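You operate a simulated robot arm through the tools that you are given. There is no shell and no other tool. Be economical: measure what you need, move in short steps, check, and stop when the job is done.

Carry out the task below with a simulated robot arm. There is one attempt and no reset: what you move stays moved.

JOB
Stand both bottles and the flask in the bottle crate, then slide it to the back of the workbench.

It is judged by the outcome, as a careful person would: the job done as asked, and still so three seconds after it is handed in. It fails if anything else is knocked over, pushed out of place, dropped, spilled or broken.

ROBOT AND FRAMES
A 6-joint arm with a two-finger parallel gripper, fixed in place. Base frame: the origin is at the foot of the arm, x ahead of it, y to its left, z up; the work surface is at about z = 860. Lengths are in mm, angles in rad, forces in N, time in s.
With the tool pointing down near the work surface it reaches from about 240 to 640 mm from the base axis. Its first joint turns from -1.152 to 1.152 rad. Payload 2.7 kg.
The TCP is the grasp point between the finger pads, 23 mm short of the fingertips. In the tool frame z runs along the fingers and y along their closing line. Largest opening 94 mm; finger width 38, thickness 10; the body of the gripper, 54 by 96 mm, starts 39 mm behind the TCP.
Orientation is told as [roll, pitch, yaw] about the base's x, y, z axes, in that order, counted from this pose: with the fingers straight down and closing along the base's y, the tool's x points along the base's -x, its y along +y and its z along -z.

CONTROLS
- The arm moves only by the tool jog_arm. Its argument "commands" is a list of rows, each an object (a shift or turn left out is 0, a gripper value left out holds the last) with "offset": the shift along the tool's x, y, z in units of 400 mm (1.0 is 400 mm), a list of three; "turn": the turn, a rotation vector about the tool's x, y, z in units of 90 degrees (1.0 is 90 degrees), a list of three; "fingers": the finger opening in mm, from 0 to 94. In form: [{"offset": [dx, dy, dz], "turn": [wx, wy, wz], "fingers": fingers}, ...]. A call has 1 to 20 rows; each row is the pose to reach, as a shift and turn from the pose commanded when the call began, along the tool's axes at that moment. A call with a number of a shift or a turn outside -1 to 1 is refused whole. Rows are played at 5 a second. More than 50 mm and 0.15 rad between two rows, or a gripper value outside its range, and nothing of the call is played. A pose out of reach is approached as far as the arm can. The call stops where the force on the tool passes 40 N (or 10 N more than at its start, if that is more) or the arm is blocked; 0.2 s more then pass. Each finger travels about 45 mm/s and halts on what it meets, pressing with about 29 N; the grip force reading is that of the motor and also rises with nothing between the fingers. The clock runs only during rows and for 0.2 s after the last one: add rows that repeat a pose to give the fingers time. The reply holds the time, the measured pose of the TCP, the force on the tool along the base axes, the opening and the grip force, in the units named above and with some noise.
- Cameras (640 x 400 px; columns grow to the right, rows downward): "scene" is fixed at [67.4, -430, 1394.5]; the picture's right is [0.83, -0.56, 0.00], its down [-0.38, -0.56, -0.74] and it looks along [0.42, 0.61, -0.67] (base axes); focal length 359 px, centre (320, 200). "wrist" rides on the gripper at [-39, 0, -44] in the tool frame; the picture's right is [0.00, -1.00, 0.00], its down [0.97, 0.00, -0.24] and it looks along [0.24, 0.00, 0.97] (tool axes); focal length 218 px, centre (320, 200). There is no depth. A picture from a camera that has moved, and an enlarged one, comes with that camera's place and axes in the base frame and with its lens.
- grab_frame(camera): a new picture of that camera. The clock stands still meanwhile.
- inspect(camera, box): a new picture of the part [left, top, right, bottom] of that camera's present view, enlarged. The clock stands still meanwhile.
- close_job(): hands the job in; it is judged then, once.

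Work in short steps. Places have to be worked out from the pictures, the camera data and where the tool is seen: move nearer, look again, correct. Check each grasp and each placing, and mend what went wrong. You have 120 turns and 68 pictures in all, those below and enlarged ones among them. Open the gripper and draw the arm clear of the work before you hand the job in, unless the task says otherwise; then end with one line.

The tools are called after "Call:" as a command line: name --argument value ..., lists and objects as JSON in quotes. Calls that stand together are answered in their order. jog_arm: Moves the arm, as the interface text tells. Its arguments: {"type":"object","properties":{"commands":{"type":"array","items":{"type":"object","properties":{"offset":{"type":"array","items":{"type":"number"}},"turn":{"type":"array","items":{"type":"number"}},"fingers":{"type":"number"}}}}},"required":["commands"]} The other tools are called the same way: grab_frame (camera) takes a picture; inspect (camera, box) takes an enlarged picture of a part of a camera's view; close_job () hands the job in.

At the start:

```text
clock: 0.0
tool_pos: [324.3, -113.3, 1144.0]
orientation: [-0.001, 0.002, 0.001]
contact_force: [-0.2, -0.5, 0.2]
finger_gap: 94.2
grasp_force: 0.0
```

scene: 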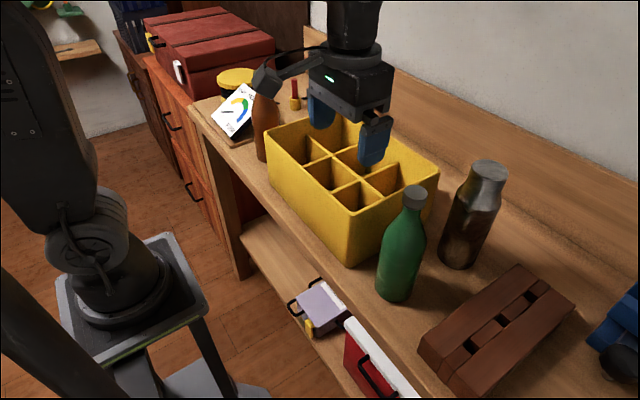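
wrist: 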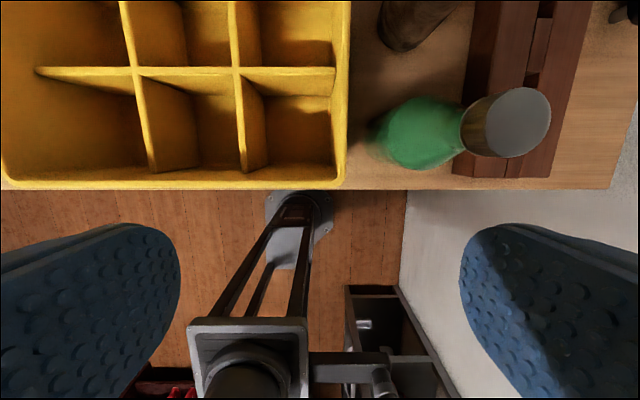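

I'll look at the scene enlarged first, to measure the bottles, the crate cells and the back of the bench.

Call:
inspect --camera "scene" --box '[320, 80, 640, 320]'

Call:
inspect --camera "scene" --box '[190, 50, 450, 270]'

```text
1.67 times, centred on (480, 200) of scene
camera zoom: at [67.4, -430.0, 1394.5], right [0.83, -0.56, 0.0], down [-0.38, -0.56, -0.74], along [0.42, 0.61, -0.67], focal length 598 px, centre (53, 200)
```

zoom: 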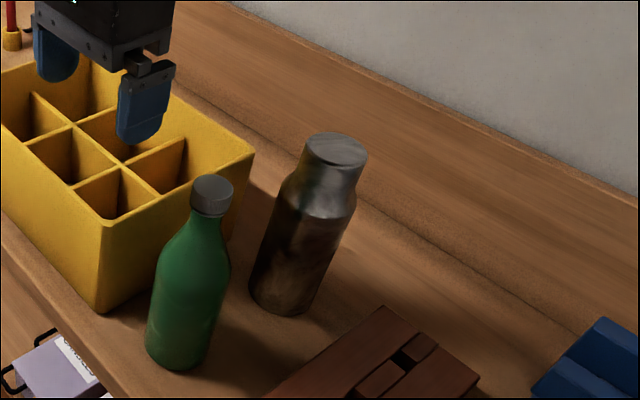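

```text
1.82 times, centred on (320, 160) of scene
camera zoom: at [67.4, -430.0, 1394.5], right [0.83, -0.56, 0.0], down [-0.38, -0.56, -0.74], along [0.42, 0.61, -0.67], focal length 653 px, centre (320, 273)
```

zoom: 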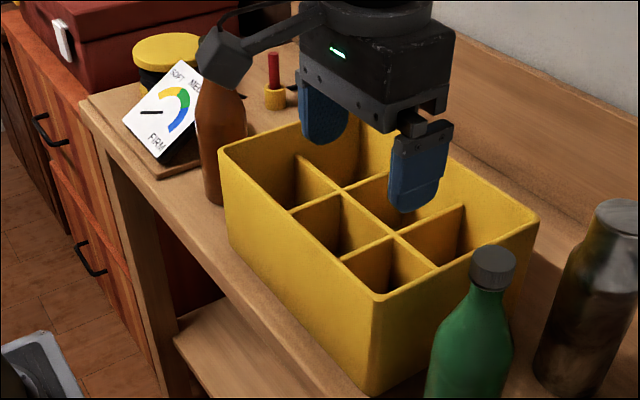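

The green bottle's cap works out near (375, -201, 1085) from both cameras. I place the crate rim at x 330–526, y -135–147, z≈1012. I'll move above the green cap and check it with the wrist camera.

Call:
jog_arm --commands '[{"offset": [-0.03, -0.05, -0.04]}, {"offset": [-0.06, -0.11, -0.04]}, {"offset": [-0.09, -0.16, -0.04]}, {"offset": [-0.128, -0.22, -0.04]}, {"offset": [-0.128, -0.22, -0.04]}]'

Call:
grab_frame --camera "wrist"

Call:
grab_frame --camera "scene"

```text
clock: 1.2
tool_pos: [376.7, -200.8, 1161.3]
orientation: [0.0, 0.001, -0.001]
contact_force: [0.0, -0.4, 0.1]
finger_gap: 94.0
grasp_force: 0.1
```

```text
63 pictures are left
camera wrist: at [414.7, -200.9, 1205.9], right [0.0, -1.0, 0.0], down [-0.97, 0.0, 0.24], along [-0.24, 0.0, -0.97], focal length 218 px, centre (320, 200)
```

wrist: 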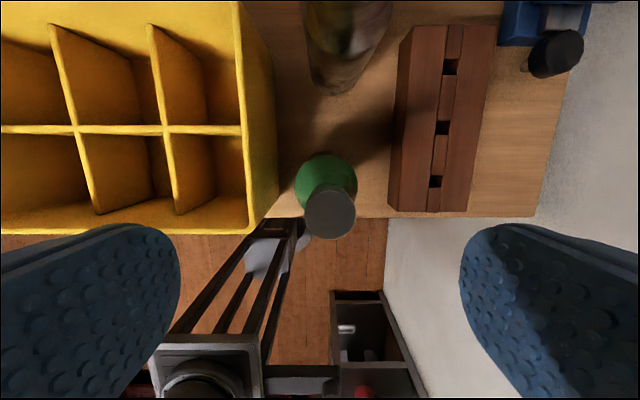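

```text
62 pictures are left
```

scene: 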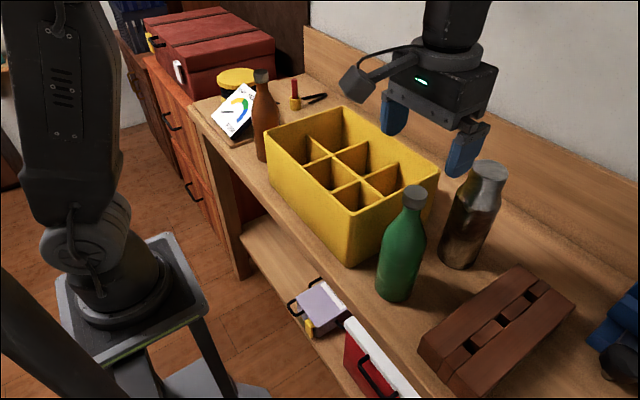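

The cap shows at about (377, -206.5). I'm lining up on it and descending to z≈1073 with the fingers open.

Call:
jog_arm --commands '[{"offset": [-0.002, -0.014, 0.03]}, {"offset": [-0.002, -0.014, 0.08]}, {"offset": [-0.002, -0.014, 0.13]}, {"offset": [-0.002, -0.014, 0.18]}, {"offset": [-0.002, -0.014, 0.217]}, {"offset": [-0.002, -0.014, 0.217]}]'

Call:
grab_frame --camera "wrist"

Call:
inspect --camera "scene" --box '[330, 120, 530, 320]'

```text
clock: 2.6
tool_pos: [375.7, -207.5, 1073.3]
orientation: [0.001, 0.0, -0.002]
contact_force: [-0.5, 0.0, -1.0]
finger_gap: 93.9
grasp_force: 0.0
```

```text
61 pictures are left
camera wrist: at [415.2, -206.3, 1117.7], right [0.0, -1.0, 0.0], down [-0.97, 0.0, 0.24], along [-0.24, 0.0, -0.97], focal length 218 px, centre (320, 200)
```

wrist: 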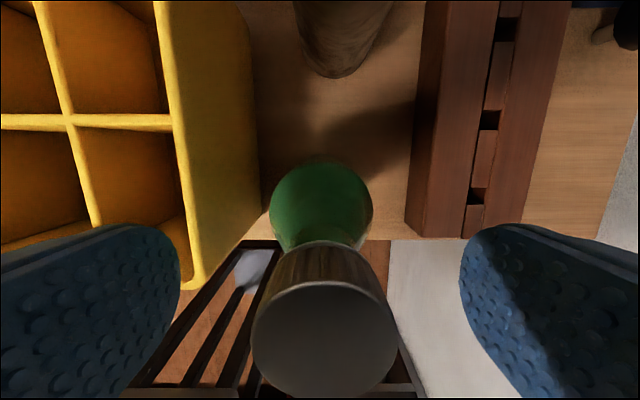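

```text
2.00 times, centred on (430, 220) of scene
camera zoom: at [67.4, -430.0, 1394.5], right [0.83, -0.56, 0.0], down [-0.38, -0.56, -0.74], along [0.42, 0.61, -0.67], focal length 718 px, centre (100, 160)
```

zoom: 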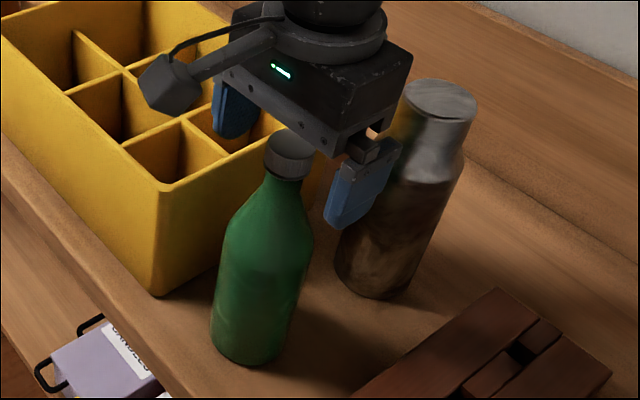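

The TCP is on the cap axis and the cap top is at about 1079. I'll drop another 9 mm and close.

Call:
jog_arm --commands '[{"offset": [0, 0, 0.012], "fingers": 94}, {"offset": [0, 0, 0.0225], "fingers": 94}, {"offset": [0, 0, 0.0225], "fingers": 15}, {"offset": [0, 0, 0.0225], "fingers": 15}, {"offset": [0, 0, 0.0225], "fingers": 15}, {"offset": [0, 0, 0.0225], "fingers": 15}, {"offset": [0, 0, 0.0225], "fingers": 15}, {"offset": [0, 0, 0.0225], "fingers": 15}, {"offset": [0, 0, 0.0225], "fingers": 15}]'

```text
clock: 4.6
tool_pos: [377.4, -208.5, 1064.3]
orientation: [0.001, -0.001, -0.001]
contact_force: [0.8, -1.2, 0.5]
finger_gap: 31.1
grasp_force: 28.7
```

Firm grip at 31 mm. Now I'll lift straight up by 180 mm.

Call:
jog_arm --commands '[{"offset": [0, 0, -0.02]}, {"offset": [0, 0, -0.06]}, {"offset": [0, 0, -0.11]}, {"offset": [0, 0, -0.16]}, {"offset": [0, 0, -0.22]}, {"offset": [0, 0, -0.28]}, {"offset": [0, 0, -0.34]}, {"offset": [0, 0, -0.4]}, {"offset": [0, 0, -0.45]}, {"offset": [0, 0, -0.45]}]'

Call:
grab_frame --camera "scene"

Call:
grab_frame --camera "wrist"

```text
clock: 6.8
tool_pos: [376.0, -207.5, 1245.0]
orientation: [0.001, 0.001, -0.001]
contact_force: [0.0, -0.4, -3.6]
finger_gap: 31.1
grasp_force: 28.4
```

```text
59 pictures are left
```

scene: 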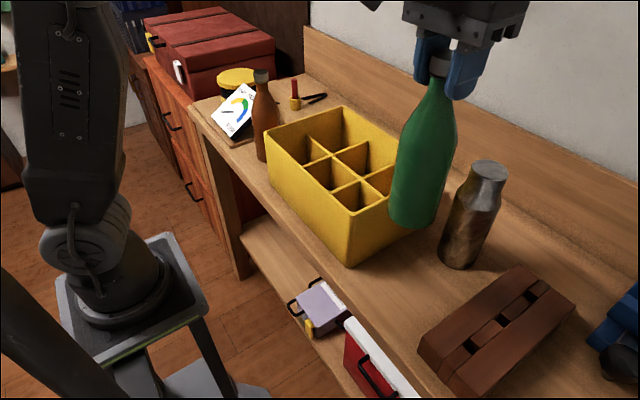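

```text
58 pictures are left
camera wrist: at [414.6, -207.4, 1289.3], right [0.0, -1.0, 0.0], down [-0.97, 0.0, 0.24], along [-0.24, 0.0, -0.97], focal length 218 px, centre (320, 200)
```

wrist: 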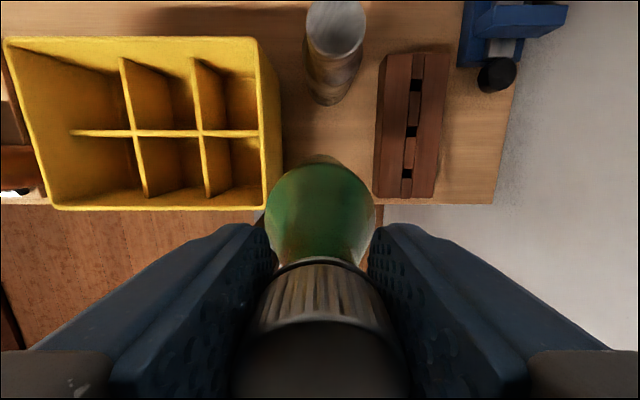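

The crate now reads as x 336–530, y -138–142, with the near-right cell centred at about (387, -86). The bottle's bottom clears the rim by about 29 mm, so I'll move over that cell.

Call:
jog_arm --commands '[{"offset": [-0.004, 0.04, 0]}, {"offset": [-0.01, 0.1, 0]}, {"offset": [-0.015, 0.16, 0]}, {"offset": [-0.02, 0.22, 0]}, {"offset": [-0.025, 0.27, 0]}, {"offset": [-0.0275, 0.304, 0]}, {"offset": [-0.0275, 0.304, 0]}, {"offset": [-0.0275, 0.304, 0]}]'

Call:
grab_frame --camera "scene"

Call:
grab_frame --camera "wrist"

```text
clock: 8.6
tool_pos: [388.1, -86.3, 1244.3]
orientation: [0.001, 0.0, 0.002]
contact_force: [-0.2, 0.9, -3.7]
finger_gap: 31.3
grasp_force: 29.3
```

```text
57 pictures are left
```

scene: 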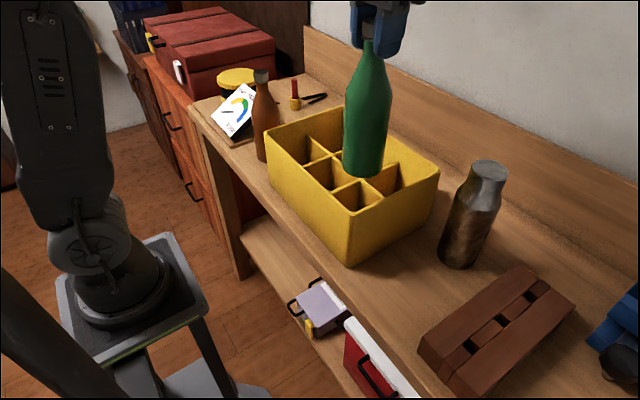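

```text
56 pictures are left
camera wrist: at [426.5, -85.3, 1289.6], right [0.0, -1.0, 0.0], down [-0.97, 0.0, 0.24], along [-0.24, 0.0, -0.97], focal length 218 px, centre (320, 200)
```

wrist: 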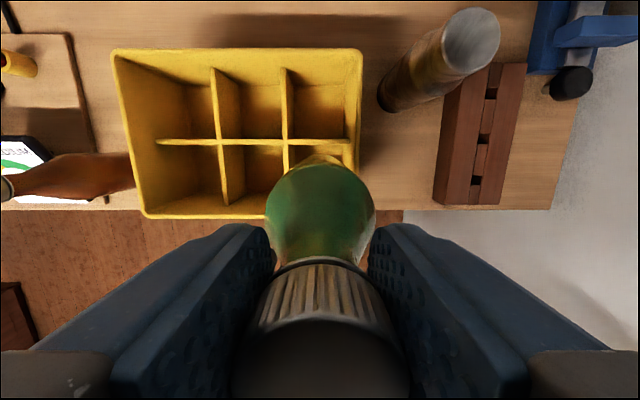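

The wrist view centres the bottle on the cell to within a couple of mm. I'll shift +1.5 mm in y and lower it most of the way, watching the force.

Call:
jog_arm --commands '[{"offset": [0, 0.004, 0.03]}, {"offset": [0, 0.004, 0.07]}, {"offset": [0, 0.004, 0.11]}, {"offset": [0, 0.004, 0.15]}, {"offset": [0, 0.004, 0.19]}, {"offset": [0, 0.004, 0.23]}, {"offset": [0, 0.004, 0.27]}, {"offset": [0, 0.004, 0.31]}, {"offset": [0, 0.004, 0.35]}, {"offset": [0, 0.004, 0.39]}, {"offset": [0, 0.004, 0.39]}]'

Call:
grab_frame --camera "scene"

```text
clock: 11.0
tool_pos: [387.0, -84.1, 1088.6]
orientation: [0.0, -0.001, 0.0]
contact_force: [-0.2, -0.3, -3.4]
finger_gap: 31.0
grasp_force: 29.0
```

```text
55 pictures are left
```

scene: 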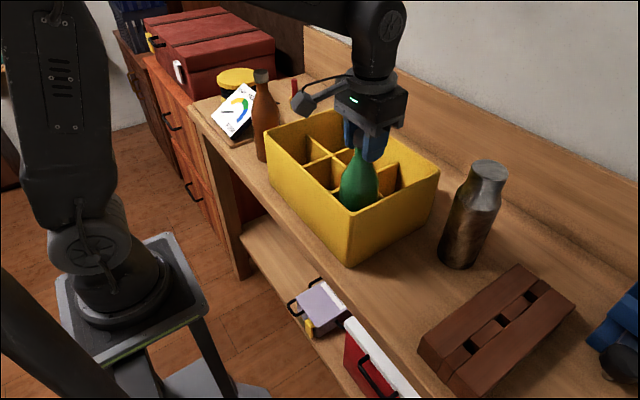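

It went in freely. I'll lower it in fine steps until the floor takes the weight.

Call:
jog_arm --commands '[{"offset": [0, 0, 0.01]}, {"offset": [0, 0, 0.02]}, {"offset": [0, 0, 0.028]}, {"offset": [0, 0, 0.035]}, {"offset": [0, 0, 0.035]}]'

```text
clock: 12.2
tool_pos: [387.3, -84.5, 1073.3]
orientation: [0.001, -0.001, 0.0]
contact_force: [0.3, 0.2, -3.6]
finger_gap: 31.2
grasp_force: 28.8
```

Still hanging, as the force is unchanged at -3.6 N. I'll go on in 2 mm steps.

Call:
jog_arm --commands '[{"offset": [0, 0, 0.005]}, {"offset": [0, 0, 0.01]}, {"offset": [0, 0, 0.0125]}, {"offset": [0, 0, 0.0125]}]'

```text
clock: 13.2
tool_pos: [387.8, -85.1, 1070.1]
orientation: [-0.002, -0.005, 0.0]
contact_force: [-2.3, -1.2, 21.5]
finger_gap: 30.8
grasp_force: 29.5
```

It's on the crate floor at about 1070. I'll ease off 2 mm, open, and rise.

Call:
jog_arm --commands '[{"offset": [0, 0, -0.005]}, {"offset": [0, 0, -0.005], "fingers": 60}, {"offset": [0, 0, -0.005], "fingers": 60}, {"offset": [0, 0, -0.005], "fingers": 60}, {"offset": [0, 0, -0.005], "fingers": 60}, {"offset": [0, 0, -0.04], "fingers": 60}, {"offset": [0, 0, -0.09], "fingers": 60}, {"offset": [0, 0, -0.15], "fingers": 60}, {"offset": [0, 0, -0.22], "fingers": 80}, {"offset": [0, 0, -0.3], "fingers": 94}, {"offset": [0, 0, -0.3], "fingers": 94}]'

Call:
grab_frame --camera "scene"

Call:
grab_frame --camera "wrist"

```text
clock: 15.6
tool_pos: [387.8, -84.8, 1190.0]
orientation: [0.001, -0.001, -0.001]
contact_force: [0.5, -1.0, 0.2]
finger_gap: 94.1
grasp_force: 0.1
```

```text
54 pictures are left
```

scene: 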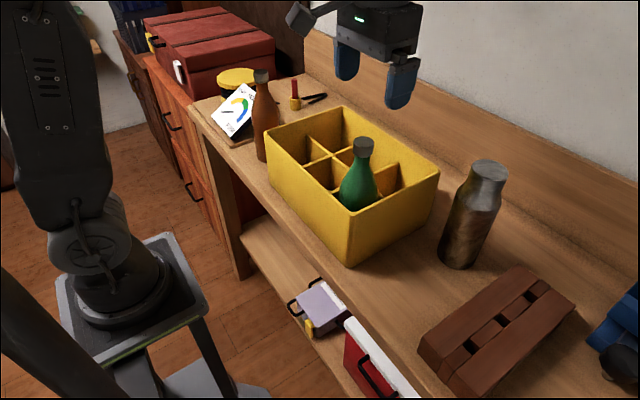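

```text
53 pictures are left
camera wrist: at [426.7, -84.0, 1234.2], right [0.0, -1.0, 0.0], down [-0.97, 0.0, 0.24], along [-0.24, 0.0, -0.97], focal length 218 px, centre (320, 200)
```

wrist: 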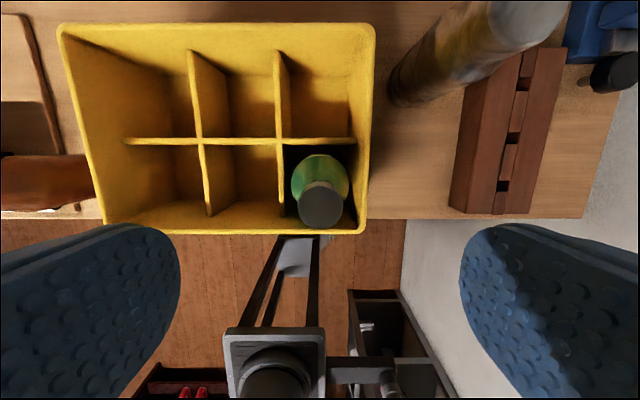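

The green bottle stands upright in its cell. The flask's cap triangulates to about (510, -220, 1066), so I'm moving above it.

Call:
jog_arm --commands '[{"offset": [-0.04, -0.045, 0]}, {"offset": [-0.1, -0.11, 0]}, {"offset": [-0.16, -0.18, 0.02]}, {"offset": [-0.22, -0.245, 0.04]}, {"offset": [-0.27, -0.3, 0.06]}, {"offset": [-0.305, -0.3375, 0.075]}, {"offset": [-0.305, -0.3375, 0.075]}]'

Call:
grab_frame --camera "wrist"

```text
clock: 17.2
tool_pos: [510.8, -220.4, 1160.2]
orientation: [0.001, -0.001, 0.0]
contact_force: [-0.3, 0.1, 0.3]
finger_gap: 93.8
grasp_force: 0.1
```

```text
52 pictures are left
camera wrist: at [550.4, -219.7, 1204.4], right [0.0, -1.0, 0.0], down [-0.97, 0.0, 0.24], along [-0.24, 0.0, -0.97], focal length 218 px, centre (320, 200)
```

wrist: 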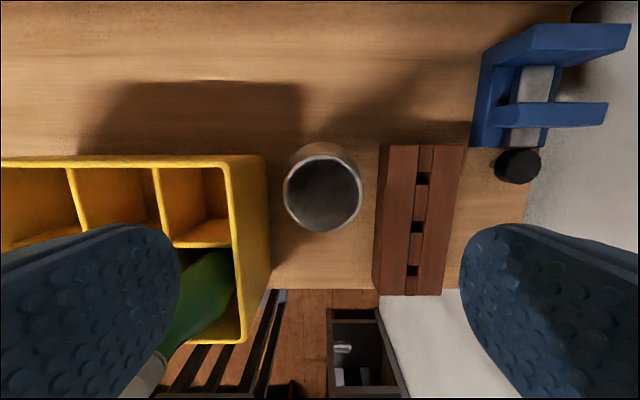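

The flask's rim centre works out at about (521, -221), roughly 51 mm across. I'll align on it and descend to z≈1062.

Call:
jog_arm --commands '[{"offset": [-0.026, -0.002, 0.02]}, {"offset": [-0.026, -0.002, 0.07]}, {"offset": [-0.026, -0.002, 0.12]}, {"offset": [-0.026, -0.002, 0.17]}, {"offset": [-0.026, -0.002, 0.21]}, {"offset": [-0.026, -0.002, 0.245]}, {"offset": [-0.026, -0.002, 0.245]}]'

Call:
grab_frame --camera "wrist"

Call:
inspect --camera "scene" --box '[380, 80, 580, 280]'

```text
clock: 18.8
tool_pos: [520.8, -219.9, 1062.0]
orientation: [0.0, 0.001, -0.001]
contact_force: [-0.2, 0.2, 0.5]
finger_gap: 94.3
grasp_force: 0.1
```

```text
51 pictures are left
camera wrist: at [559.6, -219.6, 1106.1], right [0.0, -1.0, 0.0], down [-0.97, 0.0, 0.24], along [-0.24, 0.0, -0.97], focal length 218 px, centre (320, 200)
```

wrist: 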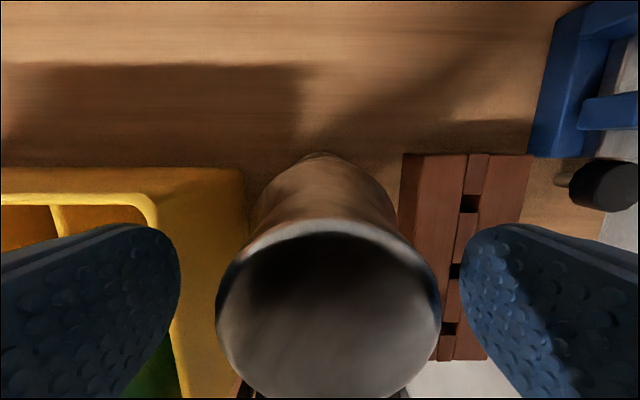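

```text
2.00 times, centred on (480, 180) of scene
camera zoom: at [67.4, -430.0, 1394.5], right [0.83, -0.56, 0.0], down [-0.38, -0.56, -0.74], along [0.42, 0.61, -0.67], focal length 718 px, centre (0, 240)
```

zoom: 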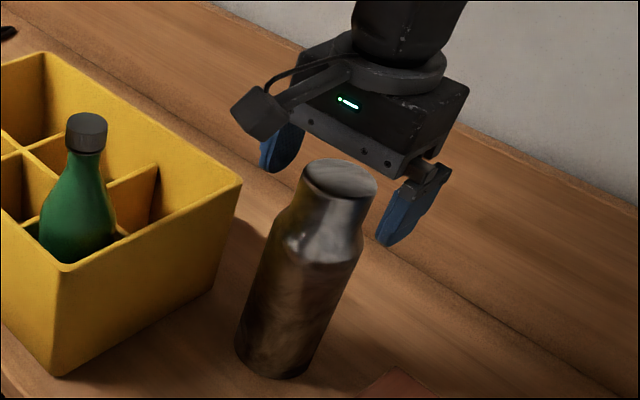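

The flask is centred, with its top at about 1064. I'll lower 15 mm and close on the neck.

Call:
jog_arm --commands '[{"offset": [-0.003, -0.003, 0.018], "fingers": 94}, {"offset": [-0.003, -0.003, 0.0375], "fingers": 94}, {"offset": [-0.003, -0.003, 0.0375], "fingers": 35}, {"offset": [-0.003, -0.003, 0.0375], "fingers": 35}, {"offset": [-0.003, -0.003, 0.0375], "fingers": 35}, {"offset": [-0.003, -0.003, 0.0375], "fingers": 35}, {"offset": [-0.003, -0.003, 0.0375], "fingers": 35}, {"offset": [-0.003, -0.003, 0.0375], "fingers": 35}]'

```text
clock: 20.6
tool_pos: [521.6, -221.9, 1047.3]
orientation: [-0.001, -0.001, -0.002]
contact_force: [-1.8, -1.8, 9.4]
finger_gap: 53.4
grasp_force: 29.2
```

I have a 53 mm grip. I'll lift slightly first and check.

Call:
jog_arm --commands '[{"offset": [0, 0, -0.02]}, {"offset": [0, 0, -0.05]}, {"offset": [0, 0, -0.08]}, {"offset": [0, 0, -0.08]}]'

Call:
inspect --camera "scene" --box '[380, 80, 580, 280]'

```text
clock: 21.6
tool_pos: [522.3, -221.3, 1078.5]
orientation: [0.0, 0.0, 0.0]
contact_force: [1.0, 0.6, -4.0]
finger_gap: 53.7
grasp_force: 28.9
```

```text
2.00 times, centred on (480, 180) of scene
camera zoom: at [67.5, -430.0, 1394.5], right [0.83, -0.56, 0.0], down [-0.38, -0.56, -0.74], along [0.42, 0.61, -0.67], focal length 718 px, centre (0, 240)
```

zoom: 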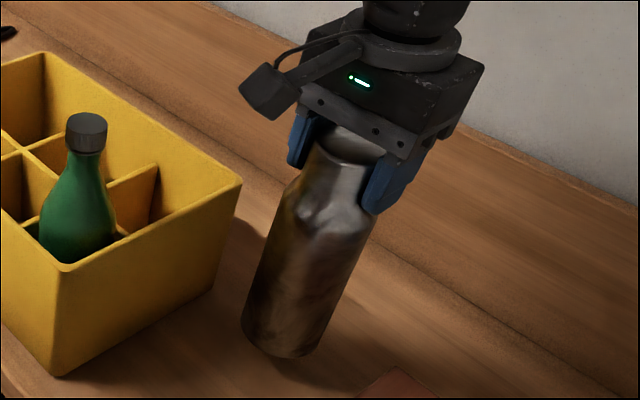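

It's hanging upright. I'll lift to about 1230 before crossing to the crate.

Call:
jog_arm --commands '[{"offset": [0, 0, -0.05]}, {"offset": [0, 0, -0.11]}, {"offset": [0, 0, -0.17]}, {"offset": [0, 0, -0.23]}, {"offset": [0, 0, -0.29]}, {"offset": [0, 0, -0.34]}, {"offset": [0, 0, -0.38]}, {"offset": [0, 0, -0.38]}]'

```text
clock: 23.4
tool_pos: [506.9, -216.5, 1213.7]
orientation: [0.001, 0.001, 0.002]
contact_force: [0.1, -0.4, -3.3]
finger_gap: 53.4
grasp_force: 29.0
out of reach, approached as far as the arm can: row 5, 6, 7, 8
```

The reach limit clipped the pose at that height. I'll pull inward first to regain height, then re-read the pose.

Call:
jog_arm --commands '[{"offset": [0.05, 0.01, 0]}, {"offset": [0.09, 0.02, 0]}, {"offset": [0.11, 0.02, 0]}, {"offset": [0.11, 0.02, 0]}]'

```text
clock: 24.4
tool_pos: [461.1, -208.3, 1212.3]
orientation: [0.0, 0.001, -0.002]
contact_force: [0.4, -0.1, -2.7]
finger_gap: 53.9
grasp_force: 28.9
```

Commands count from the clipped pose. Next I'll raise 18 mm and traverse to above the far-middle cell at (479, 2.5).

Call:
jog_arm --commands '[{"offset": [0, 0, -0.03]}, {"offset": [0, 0.03, -0.045]}, {"offset": [-0.005, 0.09, -0.045]}, {"offset": [-0.01, 0.16, -0.045]}, {"offset": [-0.02, 0.23, -0.045]}, {"offset": [-0.025, 0.3, -0.045]}, {"offset": [-0.03, 0.37, -0.045]}, {"offset": [-0.035, 0.43, -0.045]}, {"offset": [-0.04, 0.49, -0.045]}, {"offset": [-0.045, 0.527, -0.045]}, {"offset": [-0.045, 0.527, -0.045]}]'

Call:
grab_frame --camera "wrist"

Call:
grab_frame --camera "scene"

```text
clock: 26.8
tool_pos: [481.3, 5.4, 1231.3]
orientation: [0.001, 0.001, 0.0]
contact_force: [-0.4, 0.1, -4.2]
finger_gap: 53.6
grasp_force: 29.1
```

```text
48 pictures are left
camera wrist: at [519.2, 5.2, 1276.2], right [0.0, -1.0, 0.0], down [-0.97, 0.0, 0.24], along [-0.24, 0.0, -0.97], focal length 218 px, centre (320, 200)
```

wrist: 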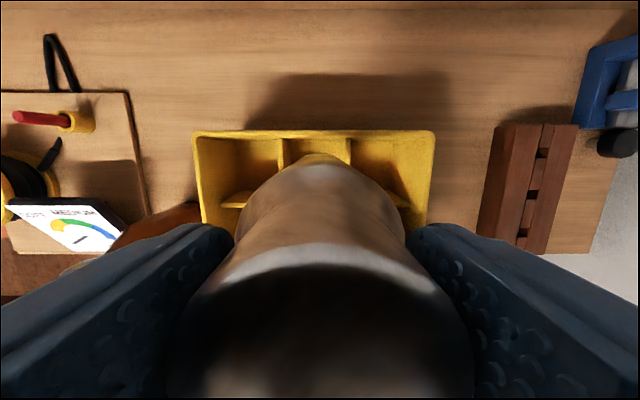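

```text
47 pictures are left
```

scene: 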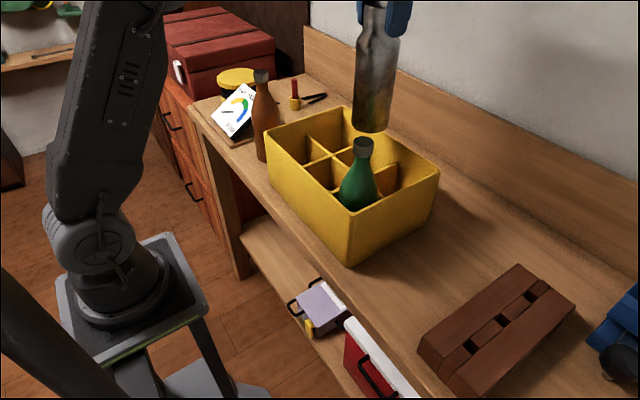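

Comparing views at different camera positions puts the crate centre at y≈11, not 2.5, and the mid divider at x≈433. I'll correct to (479.5, 10.5), lower until the flask's bottom just enters the rim, and look.

Call:
jog_arm --commands '[{"offset": [0.003, 0.013, 0]}, {"offset": [0.003, 0.013, 0.03]}, {"offset": [0.003, 0.013, 0.07]}, {"offset": [0.003, 0.013, 0.1]}, {"offset": [0.003, 0.013, 0.125]}, {"offset": [0.003, 0.013, 0.125]}]'

Call:
inspect --camera "scene" --box '[260, 60, 460, 240]'

Call:
grab_frame --camera "wrist"

```text
clock: 28.2
tool_pos: [478.4, 9.2, 1181.1]
orientation: [0.0, -0.001, 0.0]
contact_force: [0.6, 0.4, -2.7]
finger_gap: 53.5
grasp_force: 28.9
```

```text
2.22 times, centred on (360, 150) of scene
camera zoom: at [67.5, -430.0, 1394.5], right [0.83, -0.56, 0.0], down [-0.38, -0.56, -0.74], along [0.42, 0.61, -0.67], focal length 798 px, centre (231, 311)
```

zoom: 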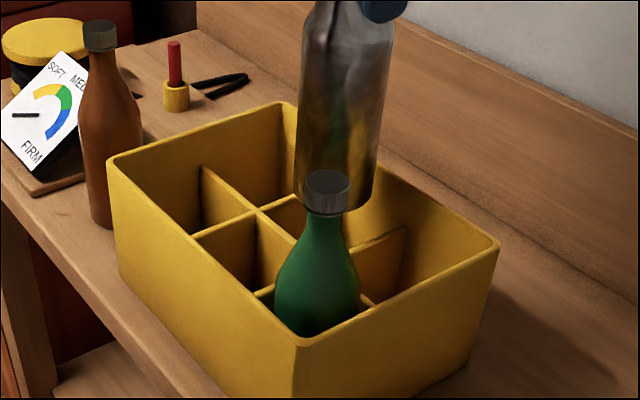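

```text
45 pictures are left
camera wrist: at [517.7, 9.2, 1225.3], right [0.0, -1.0, 0.0], down [-0.97, 0.0, 0.24], along [-0.24, 0.0, -0.97], focal length 218 px, centre (320, 200)
```

wrist: 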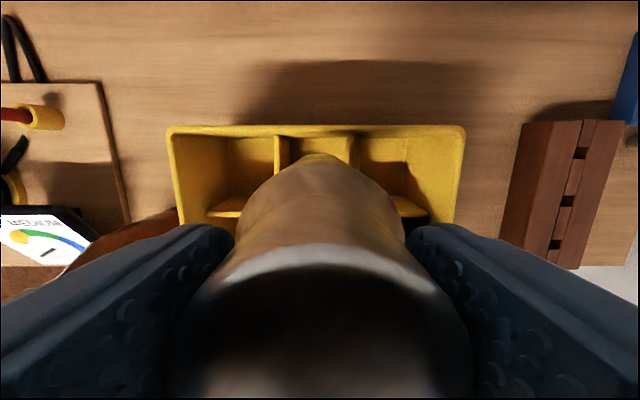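

The divider midpoint still sits about 4 mm to +y of the flask. I'll shift that much and lower further.

Call:
jog_arm --commands '[{"offset": [0, 0.009, 0]}, {"offset": [0, 0.009, 0.03]}, {"offset": [0, 0.009, 0.06]}, {"offset": [0, 0.009, 0.09]}, {"offset": [0, 0.009, 0.12]}, {"offset": [0, 0.009, 0.12]}]'

Call:
inspect --camera "scene" --box '[260, 60, 460, 240]'

```text
clock: 29.6
tool_pos: [478.9, 11.1, 1133.0]
orientation: [0.0, 0.002, 0.0]
contact_force: [0.7, -0.1, -3.7]
finger_gap: 53.7
grasp_force: 29.1
```

```text
2.22 times, centred on (360, 150) of scene
camera zoom: at [67.5, -430.0, 1394.5], right [0.83, -0.56, 0.0], down [-0.38, -0.56, -0.74], along [0.42, 0.61, -0.67], focal length 798 px, centre (231, 311)
```

zoom: 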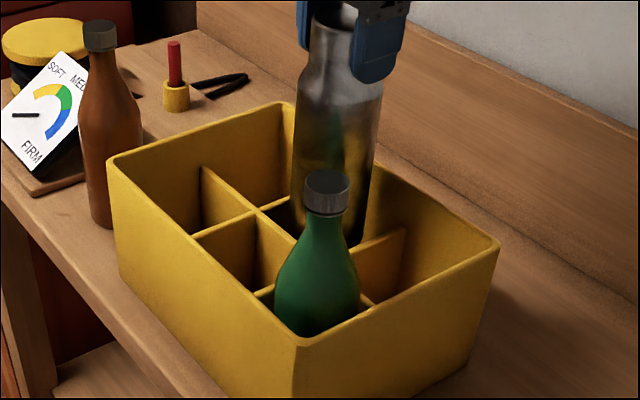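

It's inside the cell with no contact. I'll keep lowering to about 1060.

Call:
jog_arm --commands '[{"offset": [0, 0, 0.03]}, {"offset": [0, 0, 0.06]}, {"offset": [0, 0, 0.09]}, {"offset": [0, 0, 0.12]}, {"offset": [0, 0, 0.15]}, {"offset": [0, 0, 0.175]}, {"offset": [0, 0, 0.175]}]'

```text
clock: 31.2
tool_pos: [478.9, 12.8, 1061.7]
orientation: [0.0, 0.001, 0.002]
contact_force: [-0.1, -0.1, -3.9]
finger_gap: 53.5
grasp_force: 28.9
```

Still hanging free. I'll use fine steps down to contact, which I expect near 1053.

Call:
jog_arm --commands '[{"offset": [0, 0, 0.006]}, {"offset": [0, 0, 0.012]}, {"offset": [0, 0, 0.018]}, {"offset": [0, 0, 0.023]}, {"offset": [0, 0, 0.023]}]'

```text
clock: 32.4
tool_pos: [478.9, 12.2, 1055.8]
orientation: [0.001, -0.005, 0.0]
contact_force: [-8.3, -0.6, 30.4]
finger_gap: 53.7
grasp_force: 29.1
```

It's seated. I'll ease off 3 mm, release and rise.

Call:
jog_arm --commands '[{"offset": [0, 0, -0.008]}, {"offset": [0, 0, -0.008], "fingers": 80}, {"offset": [0, 0, -0.008], "fingers": 80}, {"offset": [0, 0, -0.008], "fingers": 80}, {"offset": [0, 0, -0.008], "fingers": 80}, {"offset": [0, 0, -0.04], "fingers": 80}, {"offset": [0, 0, -0.09], "fingers": 80}, {"offset": [0, 0, -0.15], "fingers": 80}, {"offset": [0, 0, -0.22], "fingers": 94}, {"offset": [0, 0, -0.3], "fingers": 94}, {"offset": [0, 0, -0.3], "fingers": 94}]'

Call:
grab_frame --camera "wrist"

Call:
grab_frame --camera "scene"

```text
clock: 34.8
tool_pos: [479.2, 13.1, 1173.3]
orientation: [0.0, 0.0, 0.0]
contact_force: [0.6, 0.1, 0.9]
finger_gap: 94.0
grasp_force: 0.2
```

```text
43 pictures are left
camera wrist: at [517.7, 13.5, 1218.6], right [0.0, -1.0, 0.0], down [-0.97, 0.0, 0.24], along [-0.24, 0.0, -0.97], focal length 218 px, centre (320, 200)
```

wrist: 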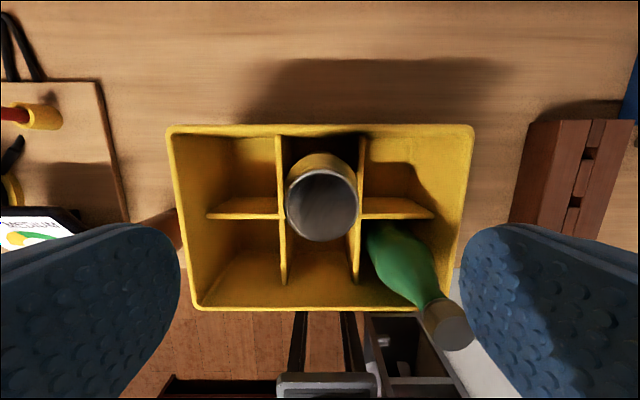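

```text
42 pictures are left
```

scene: 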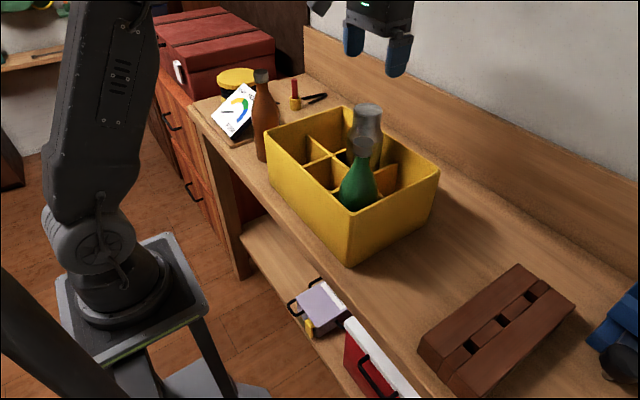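

The flask is seated in the centre of its cell, and the crate centre is confirmed at y≈13.5. Next is the brown bottle, roughly at (380, 250), so I'm moving above that to look.

Call:
jog_arm --commands '[{"offset": [0.02, 0.05, -0.0175]}, {"offset": [0.05, 0.12, -0.0175]}, {"offset": [0.08, 0.19, -0.0175]}, {"offset": [0.11, 0.26, -0.0175]}, {"offset": [0.14, 0.34, -0.0175]}, {"offset": [0.17, 0.41, -0.0175]}, {"offset": [0.2, 0.48, -0.0175]}, {"offset": [0.23, 0.55, -0.0175]}, {"offset": [0.2475, 0.5925, -0.0175]}, {"offset": [0.2475, 0.5925, -0.0175]}]'

Call:
grab_frame --camera "wrist"

```text
clock: 37.0
tool_pos: [380.3, 251.7, 1179.3]
orientation: [0.0, 0.001, 0.0]
contact_force: [0.3, 0.5, 0.0]
finger_gap: 94.1
grasp_force: 0.0
```

```text
41 pictures are left
camera wrist: at [419.6, 251.8, 1224.1], right [0.0, -1.0, 0.0], down [-0.97, 0.0, 0.24], along [-0.24, 0.0, -0.97], focal length 218 px, centre (320, 200)
```

wrist: 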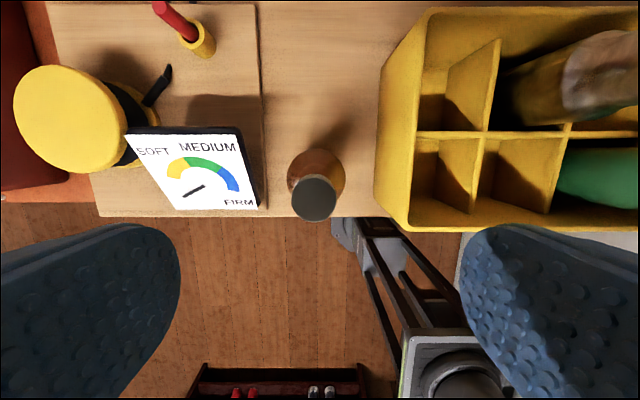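

The cap is at about (386, 256), the same size as the green one. I'll narrow the fingers to 70 mm to stay clear of the sign, then align and descend to about 1073.

Call:
jog_arm --commands '[{"offset": [-0.0145, 0.0105, 0], "fingers": 70}, {"offset": [-0.0145, 0.0105, 0.02], "fingers": 70}, {"offset": [-0.0145, 0.0105, 0.07], "fingers": 70}, {"offset": [-0.0145, 0.0105, 0.12], "fingers": 70}, {"offset": [-0.0145, 0.0105, 0.17], "fingers": 70}, {"offset": [-0.0145, 0.0105, 0.22], "fingers": 70}, {"offset": [-0.0145, 0.0105, 0.265], "fingers": 70}, {"offset": [-0.0145, 0.0105, 0.265], "fingers": 70}]'

Call:
grab_frame --camera "wrist"

Call:
inspect --camera "scene" --box '[190, 40, 350, 180]'

```text
clock: 38.8
tool_pos: [386.4, 252.1, 1074.6]
orientation: [0.0, 0.0, -0.001]
contact_force: [-0.1, 0.4, 0.4]
finger_gap: 69.8
grasp_force: 0.0
```

```text
40 pictures are left
camera wrist: at [424.7, 252.3, 1119.3], right [0.0, -1.0, 0.0], down [-0.97, 0.0, 0.24], along [-0.24, 0.0, -0.97], focal length 218 px, centre (320, 200)
```

wrist: 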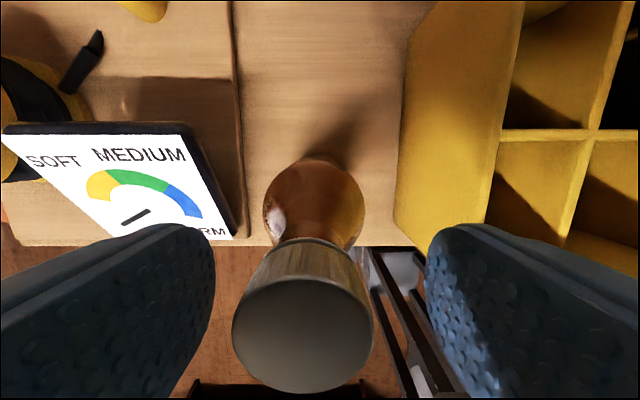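

```text
2.86 times, centred on (270, 110) of scene
camera zoom: at [67.4, -430.0, 1394.5], right [0.83, -0.56, 0.0], down [-0.38, -0.56, -0.74], along [0.42, 0.61, -0.67], focal length 1026 px, centre (463, 457)
```

zoom: 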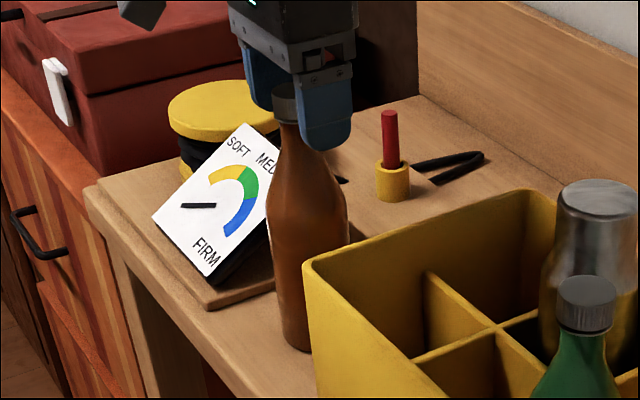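

The cap axis is 4 mm to the +y side. I'll correct that, lower 9 mm and close.

Call:
jog_arm --commands '[{"offset": [0, 0.01, 0.0], "fingers": 70}, {"offset": [0, 0.01, 0.012], "fingers": 70}, {"offset": [0, 0.01, 0.024], "fingers": 70}, {"offset": [0, 0.01, 0.024], "fingers": 15}, {"offset": [0, 0.01, 0.024], "fingers": 15}, {"offset": [0, 0.01, 0.024], "fingers": 15}, {"offset": [0, 0.01, 0.024], "fingers": 15}, {"offset": [0, 0.01, 0.024], "fingers": 15}, {"offset": [0, 0.01, 0.024], "fingers": 15}]'

```text
clock: 40.8
tool_pos: [384.5, 256.4, 1065.0]
orientation: [0.0, 0.001, 0.0]
contact_force: [-0.9, -0.9, 0.1]
finger_gap: 30.8
grasp_force: 28.9
```

I've got the grip at 31 mm. Lifting 178 mm now.

Call:
jog_arm --commands '[{"offset": [0, 0, -0.02]}, {"offset": [0, 0, -0.06]}, {"offset": [0, 0, -0.11]}, {"offset": [0, 0, -0.16]}, {"offset": [0, 0, -0.22]}, {"offset": [0, 0, -0.28]}, {"offset": [0, 0, -0.34]}, {"offset": [0, 0, -0.4]}, {"offset": [0, 0, -0.445]}, {"offset": [0, 0, -0.445]}]'

Call:
grab_frame --camera "wrist"

Call:
grab_frame --camera "scene"

```text
clock: 43.0
tool_pos: [385.2, 257.1, 1245.2]
orientation: [0.001, -0.001, 0.0]
contact_force: [0.2, 0.3, -3.3]
finger_gap: 31.2
grasp_force: 28.7
```

```text
38 pictures are left
camera wrist: at [424.5, 258.4, 1288.5], right [0.0, -1.0, 0.0], down [-0.97, 0.0, 0.24], along [-0.24, 0.0, -0.97], focal length 218 px, centre (320, 200)
```

wrist: 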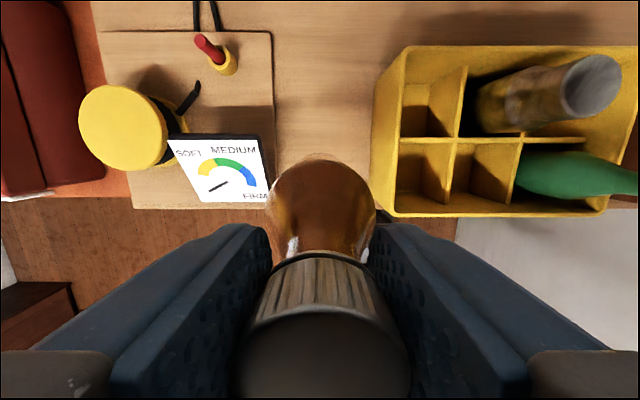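

```text
37 pictures are left
```

scene: 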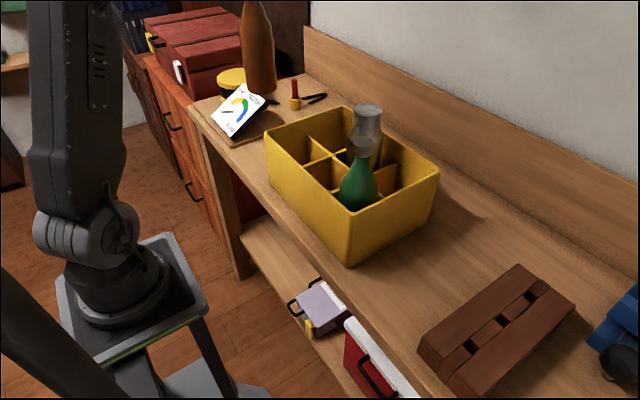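

I'm heading for the near-left cell, which spans y 60–142 and so is centred near 101. I'll traverse to (387, 101).

Call:
jog_arm --commands '[{"offset": [0, -0.04, 0]}, {"offset": [0, -0.1, 0]}, {"offset": [-0.002, -0.16, 0]}, {"offset": [-0.003, -0.22, 0]}, {"offset": [-0.004, -0.28, 0]}, {"offset": [-0.005, -0.34, 0]}, {"offset": [-0.005, -0.39, 0]}, {"offset": [-0.005, -0.39, 0]}, {"offset": [-0.005, -0.39, 0]}]'

Call:
grab_frame --camera "wrist"

Call:
grab_frame --camera "scene"

```text
clock: 45.0
tool_pos: [387.5, 101.9, 1244.1]
orientation: [0.0, 0.001, -0.001]
contact_force: [-0.2, 0.0, -3.9]
finger_gap: 30.9
grasp_force: 29.2
```

```text
36 pictures are left
camera wrist: at [427.0, 101.7, 1288.9], right [0.0, -1.0, 0.0], down [-0.97, 0.0, 0.24], along [-0.24, 0.0, -0.97], focal length 218 px, centre (320, 200)
```

wrist: 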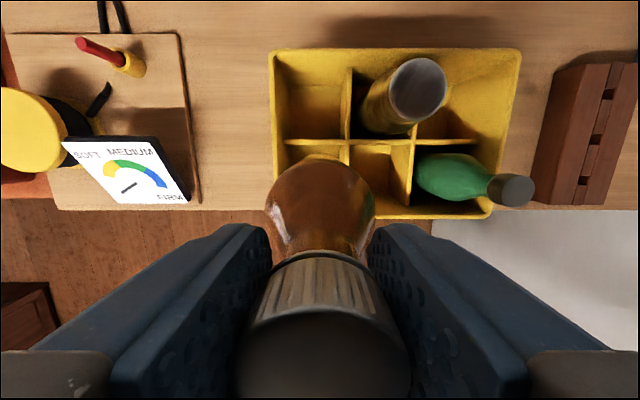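

```text
35 pictures are left
```

scene: 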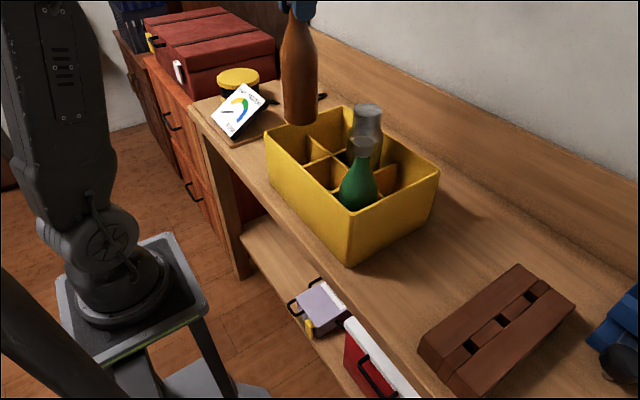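

The bottle is nearly centred in the cell. I'll nudge +2 mm in y and lower to the rim and divider level, then check.

Call:
jog_arm --commands '[{"offset": [0, 0.005, 0.03]}, {"offset": [0, 0.005, 0.07]}, {"offset": [0, 0.005, 0.11]}, {"offset": [0, 0.005, 0.15]}, {"offset": [0, 0.005, 0.19]}, {"offset": [0, 0.005, 0.23]}, {"offset": [0, 0.005, 0.27]}, {"offset": [0, 0.005, 0.31]}, {"offset": [0, 0.005, 0.31]}]'

Call:
inspect --camera "scene" --box '[250, 60, 450, 240]'

```text
clock: 47.0
tool_pos: [388.9, 104.2, 1117.3]
orientation: [0.002, 0.0, 0.0]
contact_force: [0.8, 0.9, -3.8]
finger_gap: 31.5
grasp_force: 29.0
```

```text
2.22 times, centred on (350, 150) of scene
camera zoom: at [67.5, -429.9, 1394.5], right [0.83, -0.56, 0.0], down [-0.38, -0.56, -0.74], along [0.42, 0.61, -0.67], focal length 798 px, centre (253, 311)
```

zoom: 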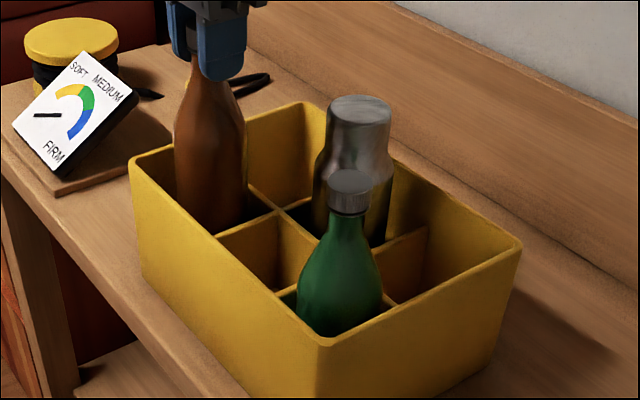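

It's in the cell cleanly, so I'll lower it on to just above the floor.

Call:
jog_arm --commands '[{"offset": [0, 0, 0.03]}, {"offset": [0, 0, 0.06]}, {"offset": [0, 0, 0.09]}, {"offset": [0, 0, 0.108]}, {"offset": [0, 0, 0.115]}, {"offset": [0, 0, 0.12]}, {"offset": [0, 0, 0.12]}]'

```text
clock: 48.6
tool_pos: [388.2, 104.0, 1072.8]
orientation: [0.001, -0.006, 0.002]
contact_force: [-2.4, -0.8, 17.7]
finger_gap: 31.3
grasp_force: 29.0
```

It's on the floor. I'll ease off, release and rise.

Call:
jog_arm --commands '[{"offset": [0, 0, -0.004]}, {"offset": [0, 0, -0.004], "fingers": 60}, {"offset": [0, 0, -0.004], "fingers": 60}, {"offset": [0, 0, -0.004], "fingers": 60}, {"offset": [0, 0, -0.004], "fingers": 60}, {"offset": [0, 0, -0.04], "fingers": 60}, {"offset": [0, 0, -0.09], "fingers": 60}, {"offset": [0, 0, -0.15], "fingers": 60}, {"offset": [0, 0, -0.22], "fingers": 60}, {"offset": [0, 0, -0.26], "fingers": 60}, {"offset": [0, 0, -0.26], "fingers": 60}]'

Call:
grab_frame --camera "wrist"

Call:
grab_frame --camera "scene"

```text
clock: 51.0
tool_pos: [387.9, 103.8, 1175.5]
orientation: [0.001, -0.001, -0.001]
contact_force: [1.0, 0.1, -0.2]
finger_gap: 60.2
grasp_force: 0.1
```

```text
33 pictures are left
camera wrist: at [426.7, 103.7, 1219.8], right [0.0, -1.0, 0.0], down [-0.97, 0.0, 0.24], along [-0.24, 0.0, -0.97], focal length 218 px, centre (320, 200)
```

wrist: 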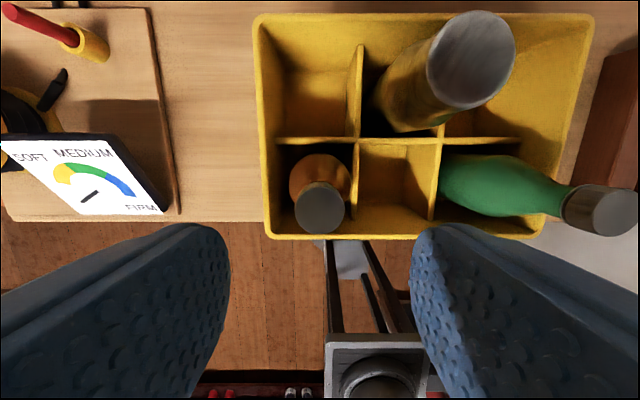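

```text
32 pictures are left
```

scene: 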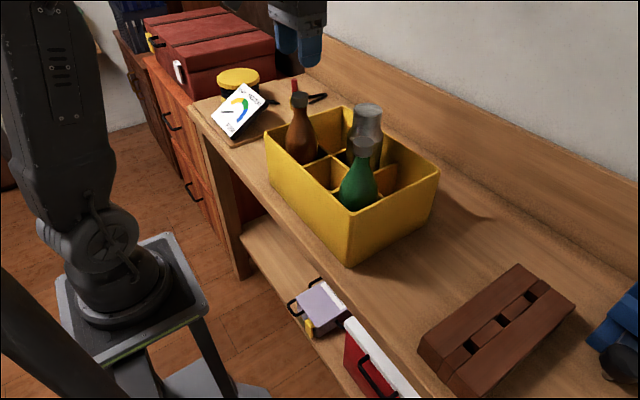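

All three stand in the crate. Next comes the slide: I'll back away to in front of the crate at (275, 13.5), staying high, with fingers wide for a two-point push.

Call:
jog_arm --commands '[{"offset": [0.04, -0.03, 0], "fingers": 94}, {"offset": [0.1, -0.08, 0]}, {"offset": [0.16, -0.13, 0]}, {"offset": [0.21, -0.18, 0]}, {"offset": [0.26, -0.226, 0]}, {"offset": [0.2825, -0.226, 0]}, {"offset": [0.2825, -0.226, 0]}]'

Call:
grab_frame --camera "wrist"

```text
clock: 52.6
tool_pos: [274.0, 13.4, 1174.5]
orientation: [0.001, 0.0, 0.002]
contact_force: [0.3, 0.3, 0.5]
finger_gap: 94.1
grasp_force: 0.1
```

```text
31 pictures are left
camera wrist: at [311.9, 13.3, 1218.8], right [0.0, -1.0, 0.0], down [-0.97, 0.0, 0.24], along [-0.24, 0.0, -0.97], focal length 218 px, centre (320, 200)
```

wrist: 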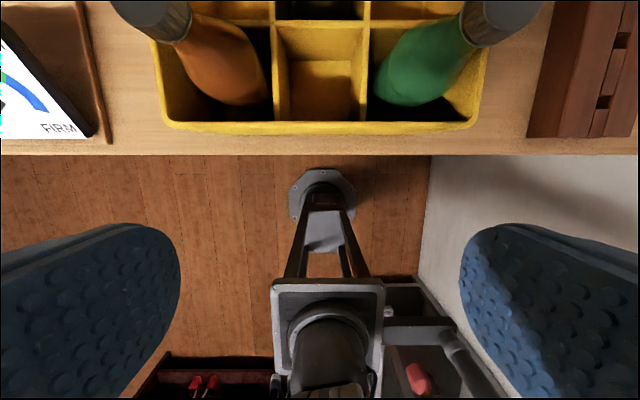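

The front rim is at x≈327, the table edge at 298, and the crate centre at y≈11. I'll descend in front of it and then tilt the fingers forward 0.35 rad, so the fingertips push low and the gripper body stays clear of the rim.

Call:
jog_arm --commands '[{"offset": [0, -0.005, 0.06]}, {"offset": [0, -0.005, 0.14]}, {"offset": [0, -0.005, 0.22]}, {"offset": [0, -0.005, 0.3]}, {"offset": [0, -0.005, 0.38]}, {"offset": [0, -0.005, 0.46]}, {"offset": [0, -0.005, 0.54]}, {"offset": [0, -0.005, 0.61]}, {"offset": [0, -0.005, 0.61], "turn": [0, -0.08, 0]}, {"offset": [0, -0.005, 0.61], "turn": [0, -0.16, 0]}, {"offset": [0, -0.005, 0.61], "turn": [0, -0.225, 0]}, {"offset": [0, -0.005, 0.61], "turn": [0, -0.225, 0]}]'

Call:
grab_frame --camera "scene"

Call:
grab_frame --camera "wrist"

```text
clock: 55.2
tool_pos: [311.5, -0.4, 944.7]
orientation: [0.004, -0.353, -0.001]
contact_force: [-1.8, 1.3, 0.7]
finger_gap: 93.9
grasp_force: 0.0
out of reach, approached as far as the arm can: row 10, 11, 12
```

```text
30 pictures are left
```

scene: 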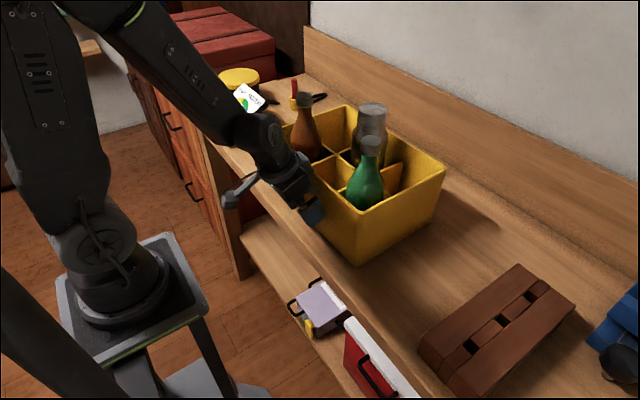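

```text
29 pictures are left
camera wrist: at [332.4, -0.8, 1000.7], right [0.0, -1.0, 0.0], down [-0.99, 0.0, -0.11], along [0.11, 0.0, -0.99], focal length 218 px, centre (320, 200)
```

wrist: 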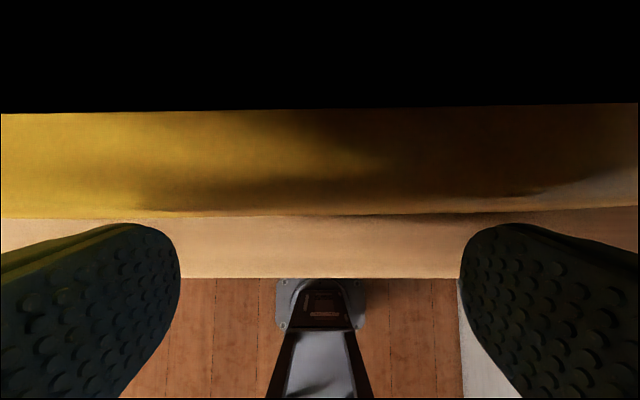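

The arm couldn't fold that close, so it settled at (311, 0, 945) and nudged the crate about 12 mm in the wanted direction, with everything still standing. I'll push slowly along +x (60 mm) with the two fingertips.

Call:
jog_arm --commands '[{"offset": [-0.0141, 0, 0.0052]}, {"offset": [-0.0281, 0, 0.0104]}, {"offset": [-0.0422, 0, 0.0156]}, {"offset": [-0.0563, 0, 0.0208]}, {"offset": [-0.0703, 0, 0.026]}, {"offset": [-0.0844, 0, 0.0311]}, {"offset": [-0.0985, 0, 0.0363]}, {"offset": [-0.1126, 0, 0.0415]}, {"offset": [-0.1266, 0, 0.0467]}, {"offset": [-0.1407, 0, 0.0519]}]'

Call:
grab_frame --camera "scene"

```text
clock: 57.4
tool_pos: [371.4, -0.9, 943.6]
orientation: [0.0, -0.352, 0.001]
contact_force: [-6.9, 0.0, -0.2]
finger_gap: 94.1
grasp_force: 0.1
```

```text
28 pictures are left
```

scene: 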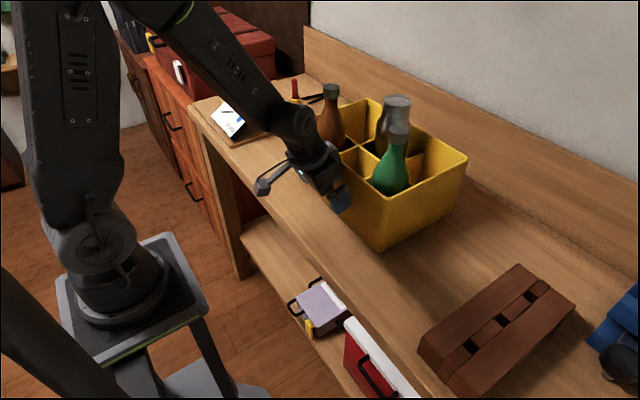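

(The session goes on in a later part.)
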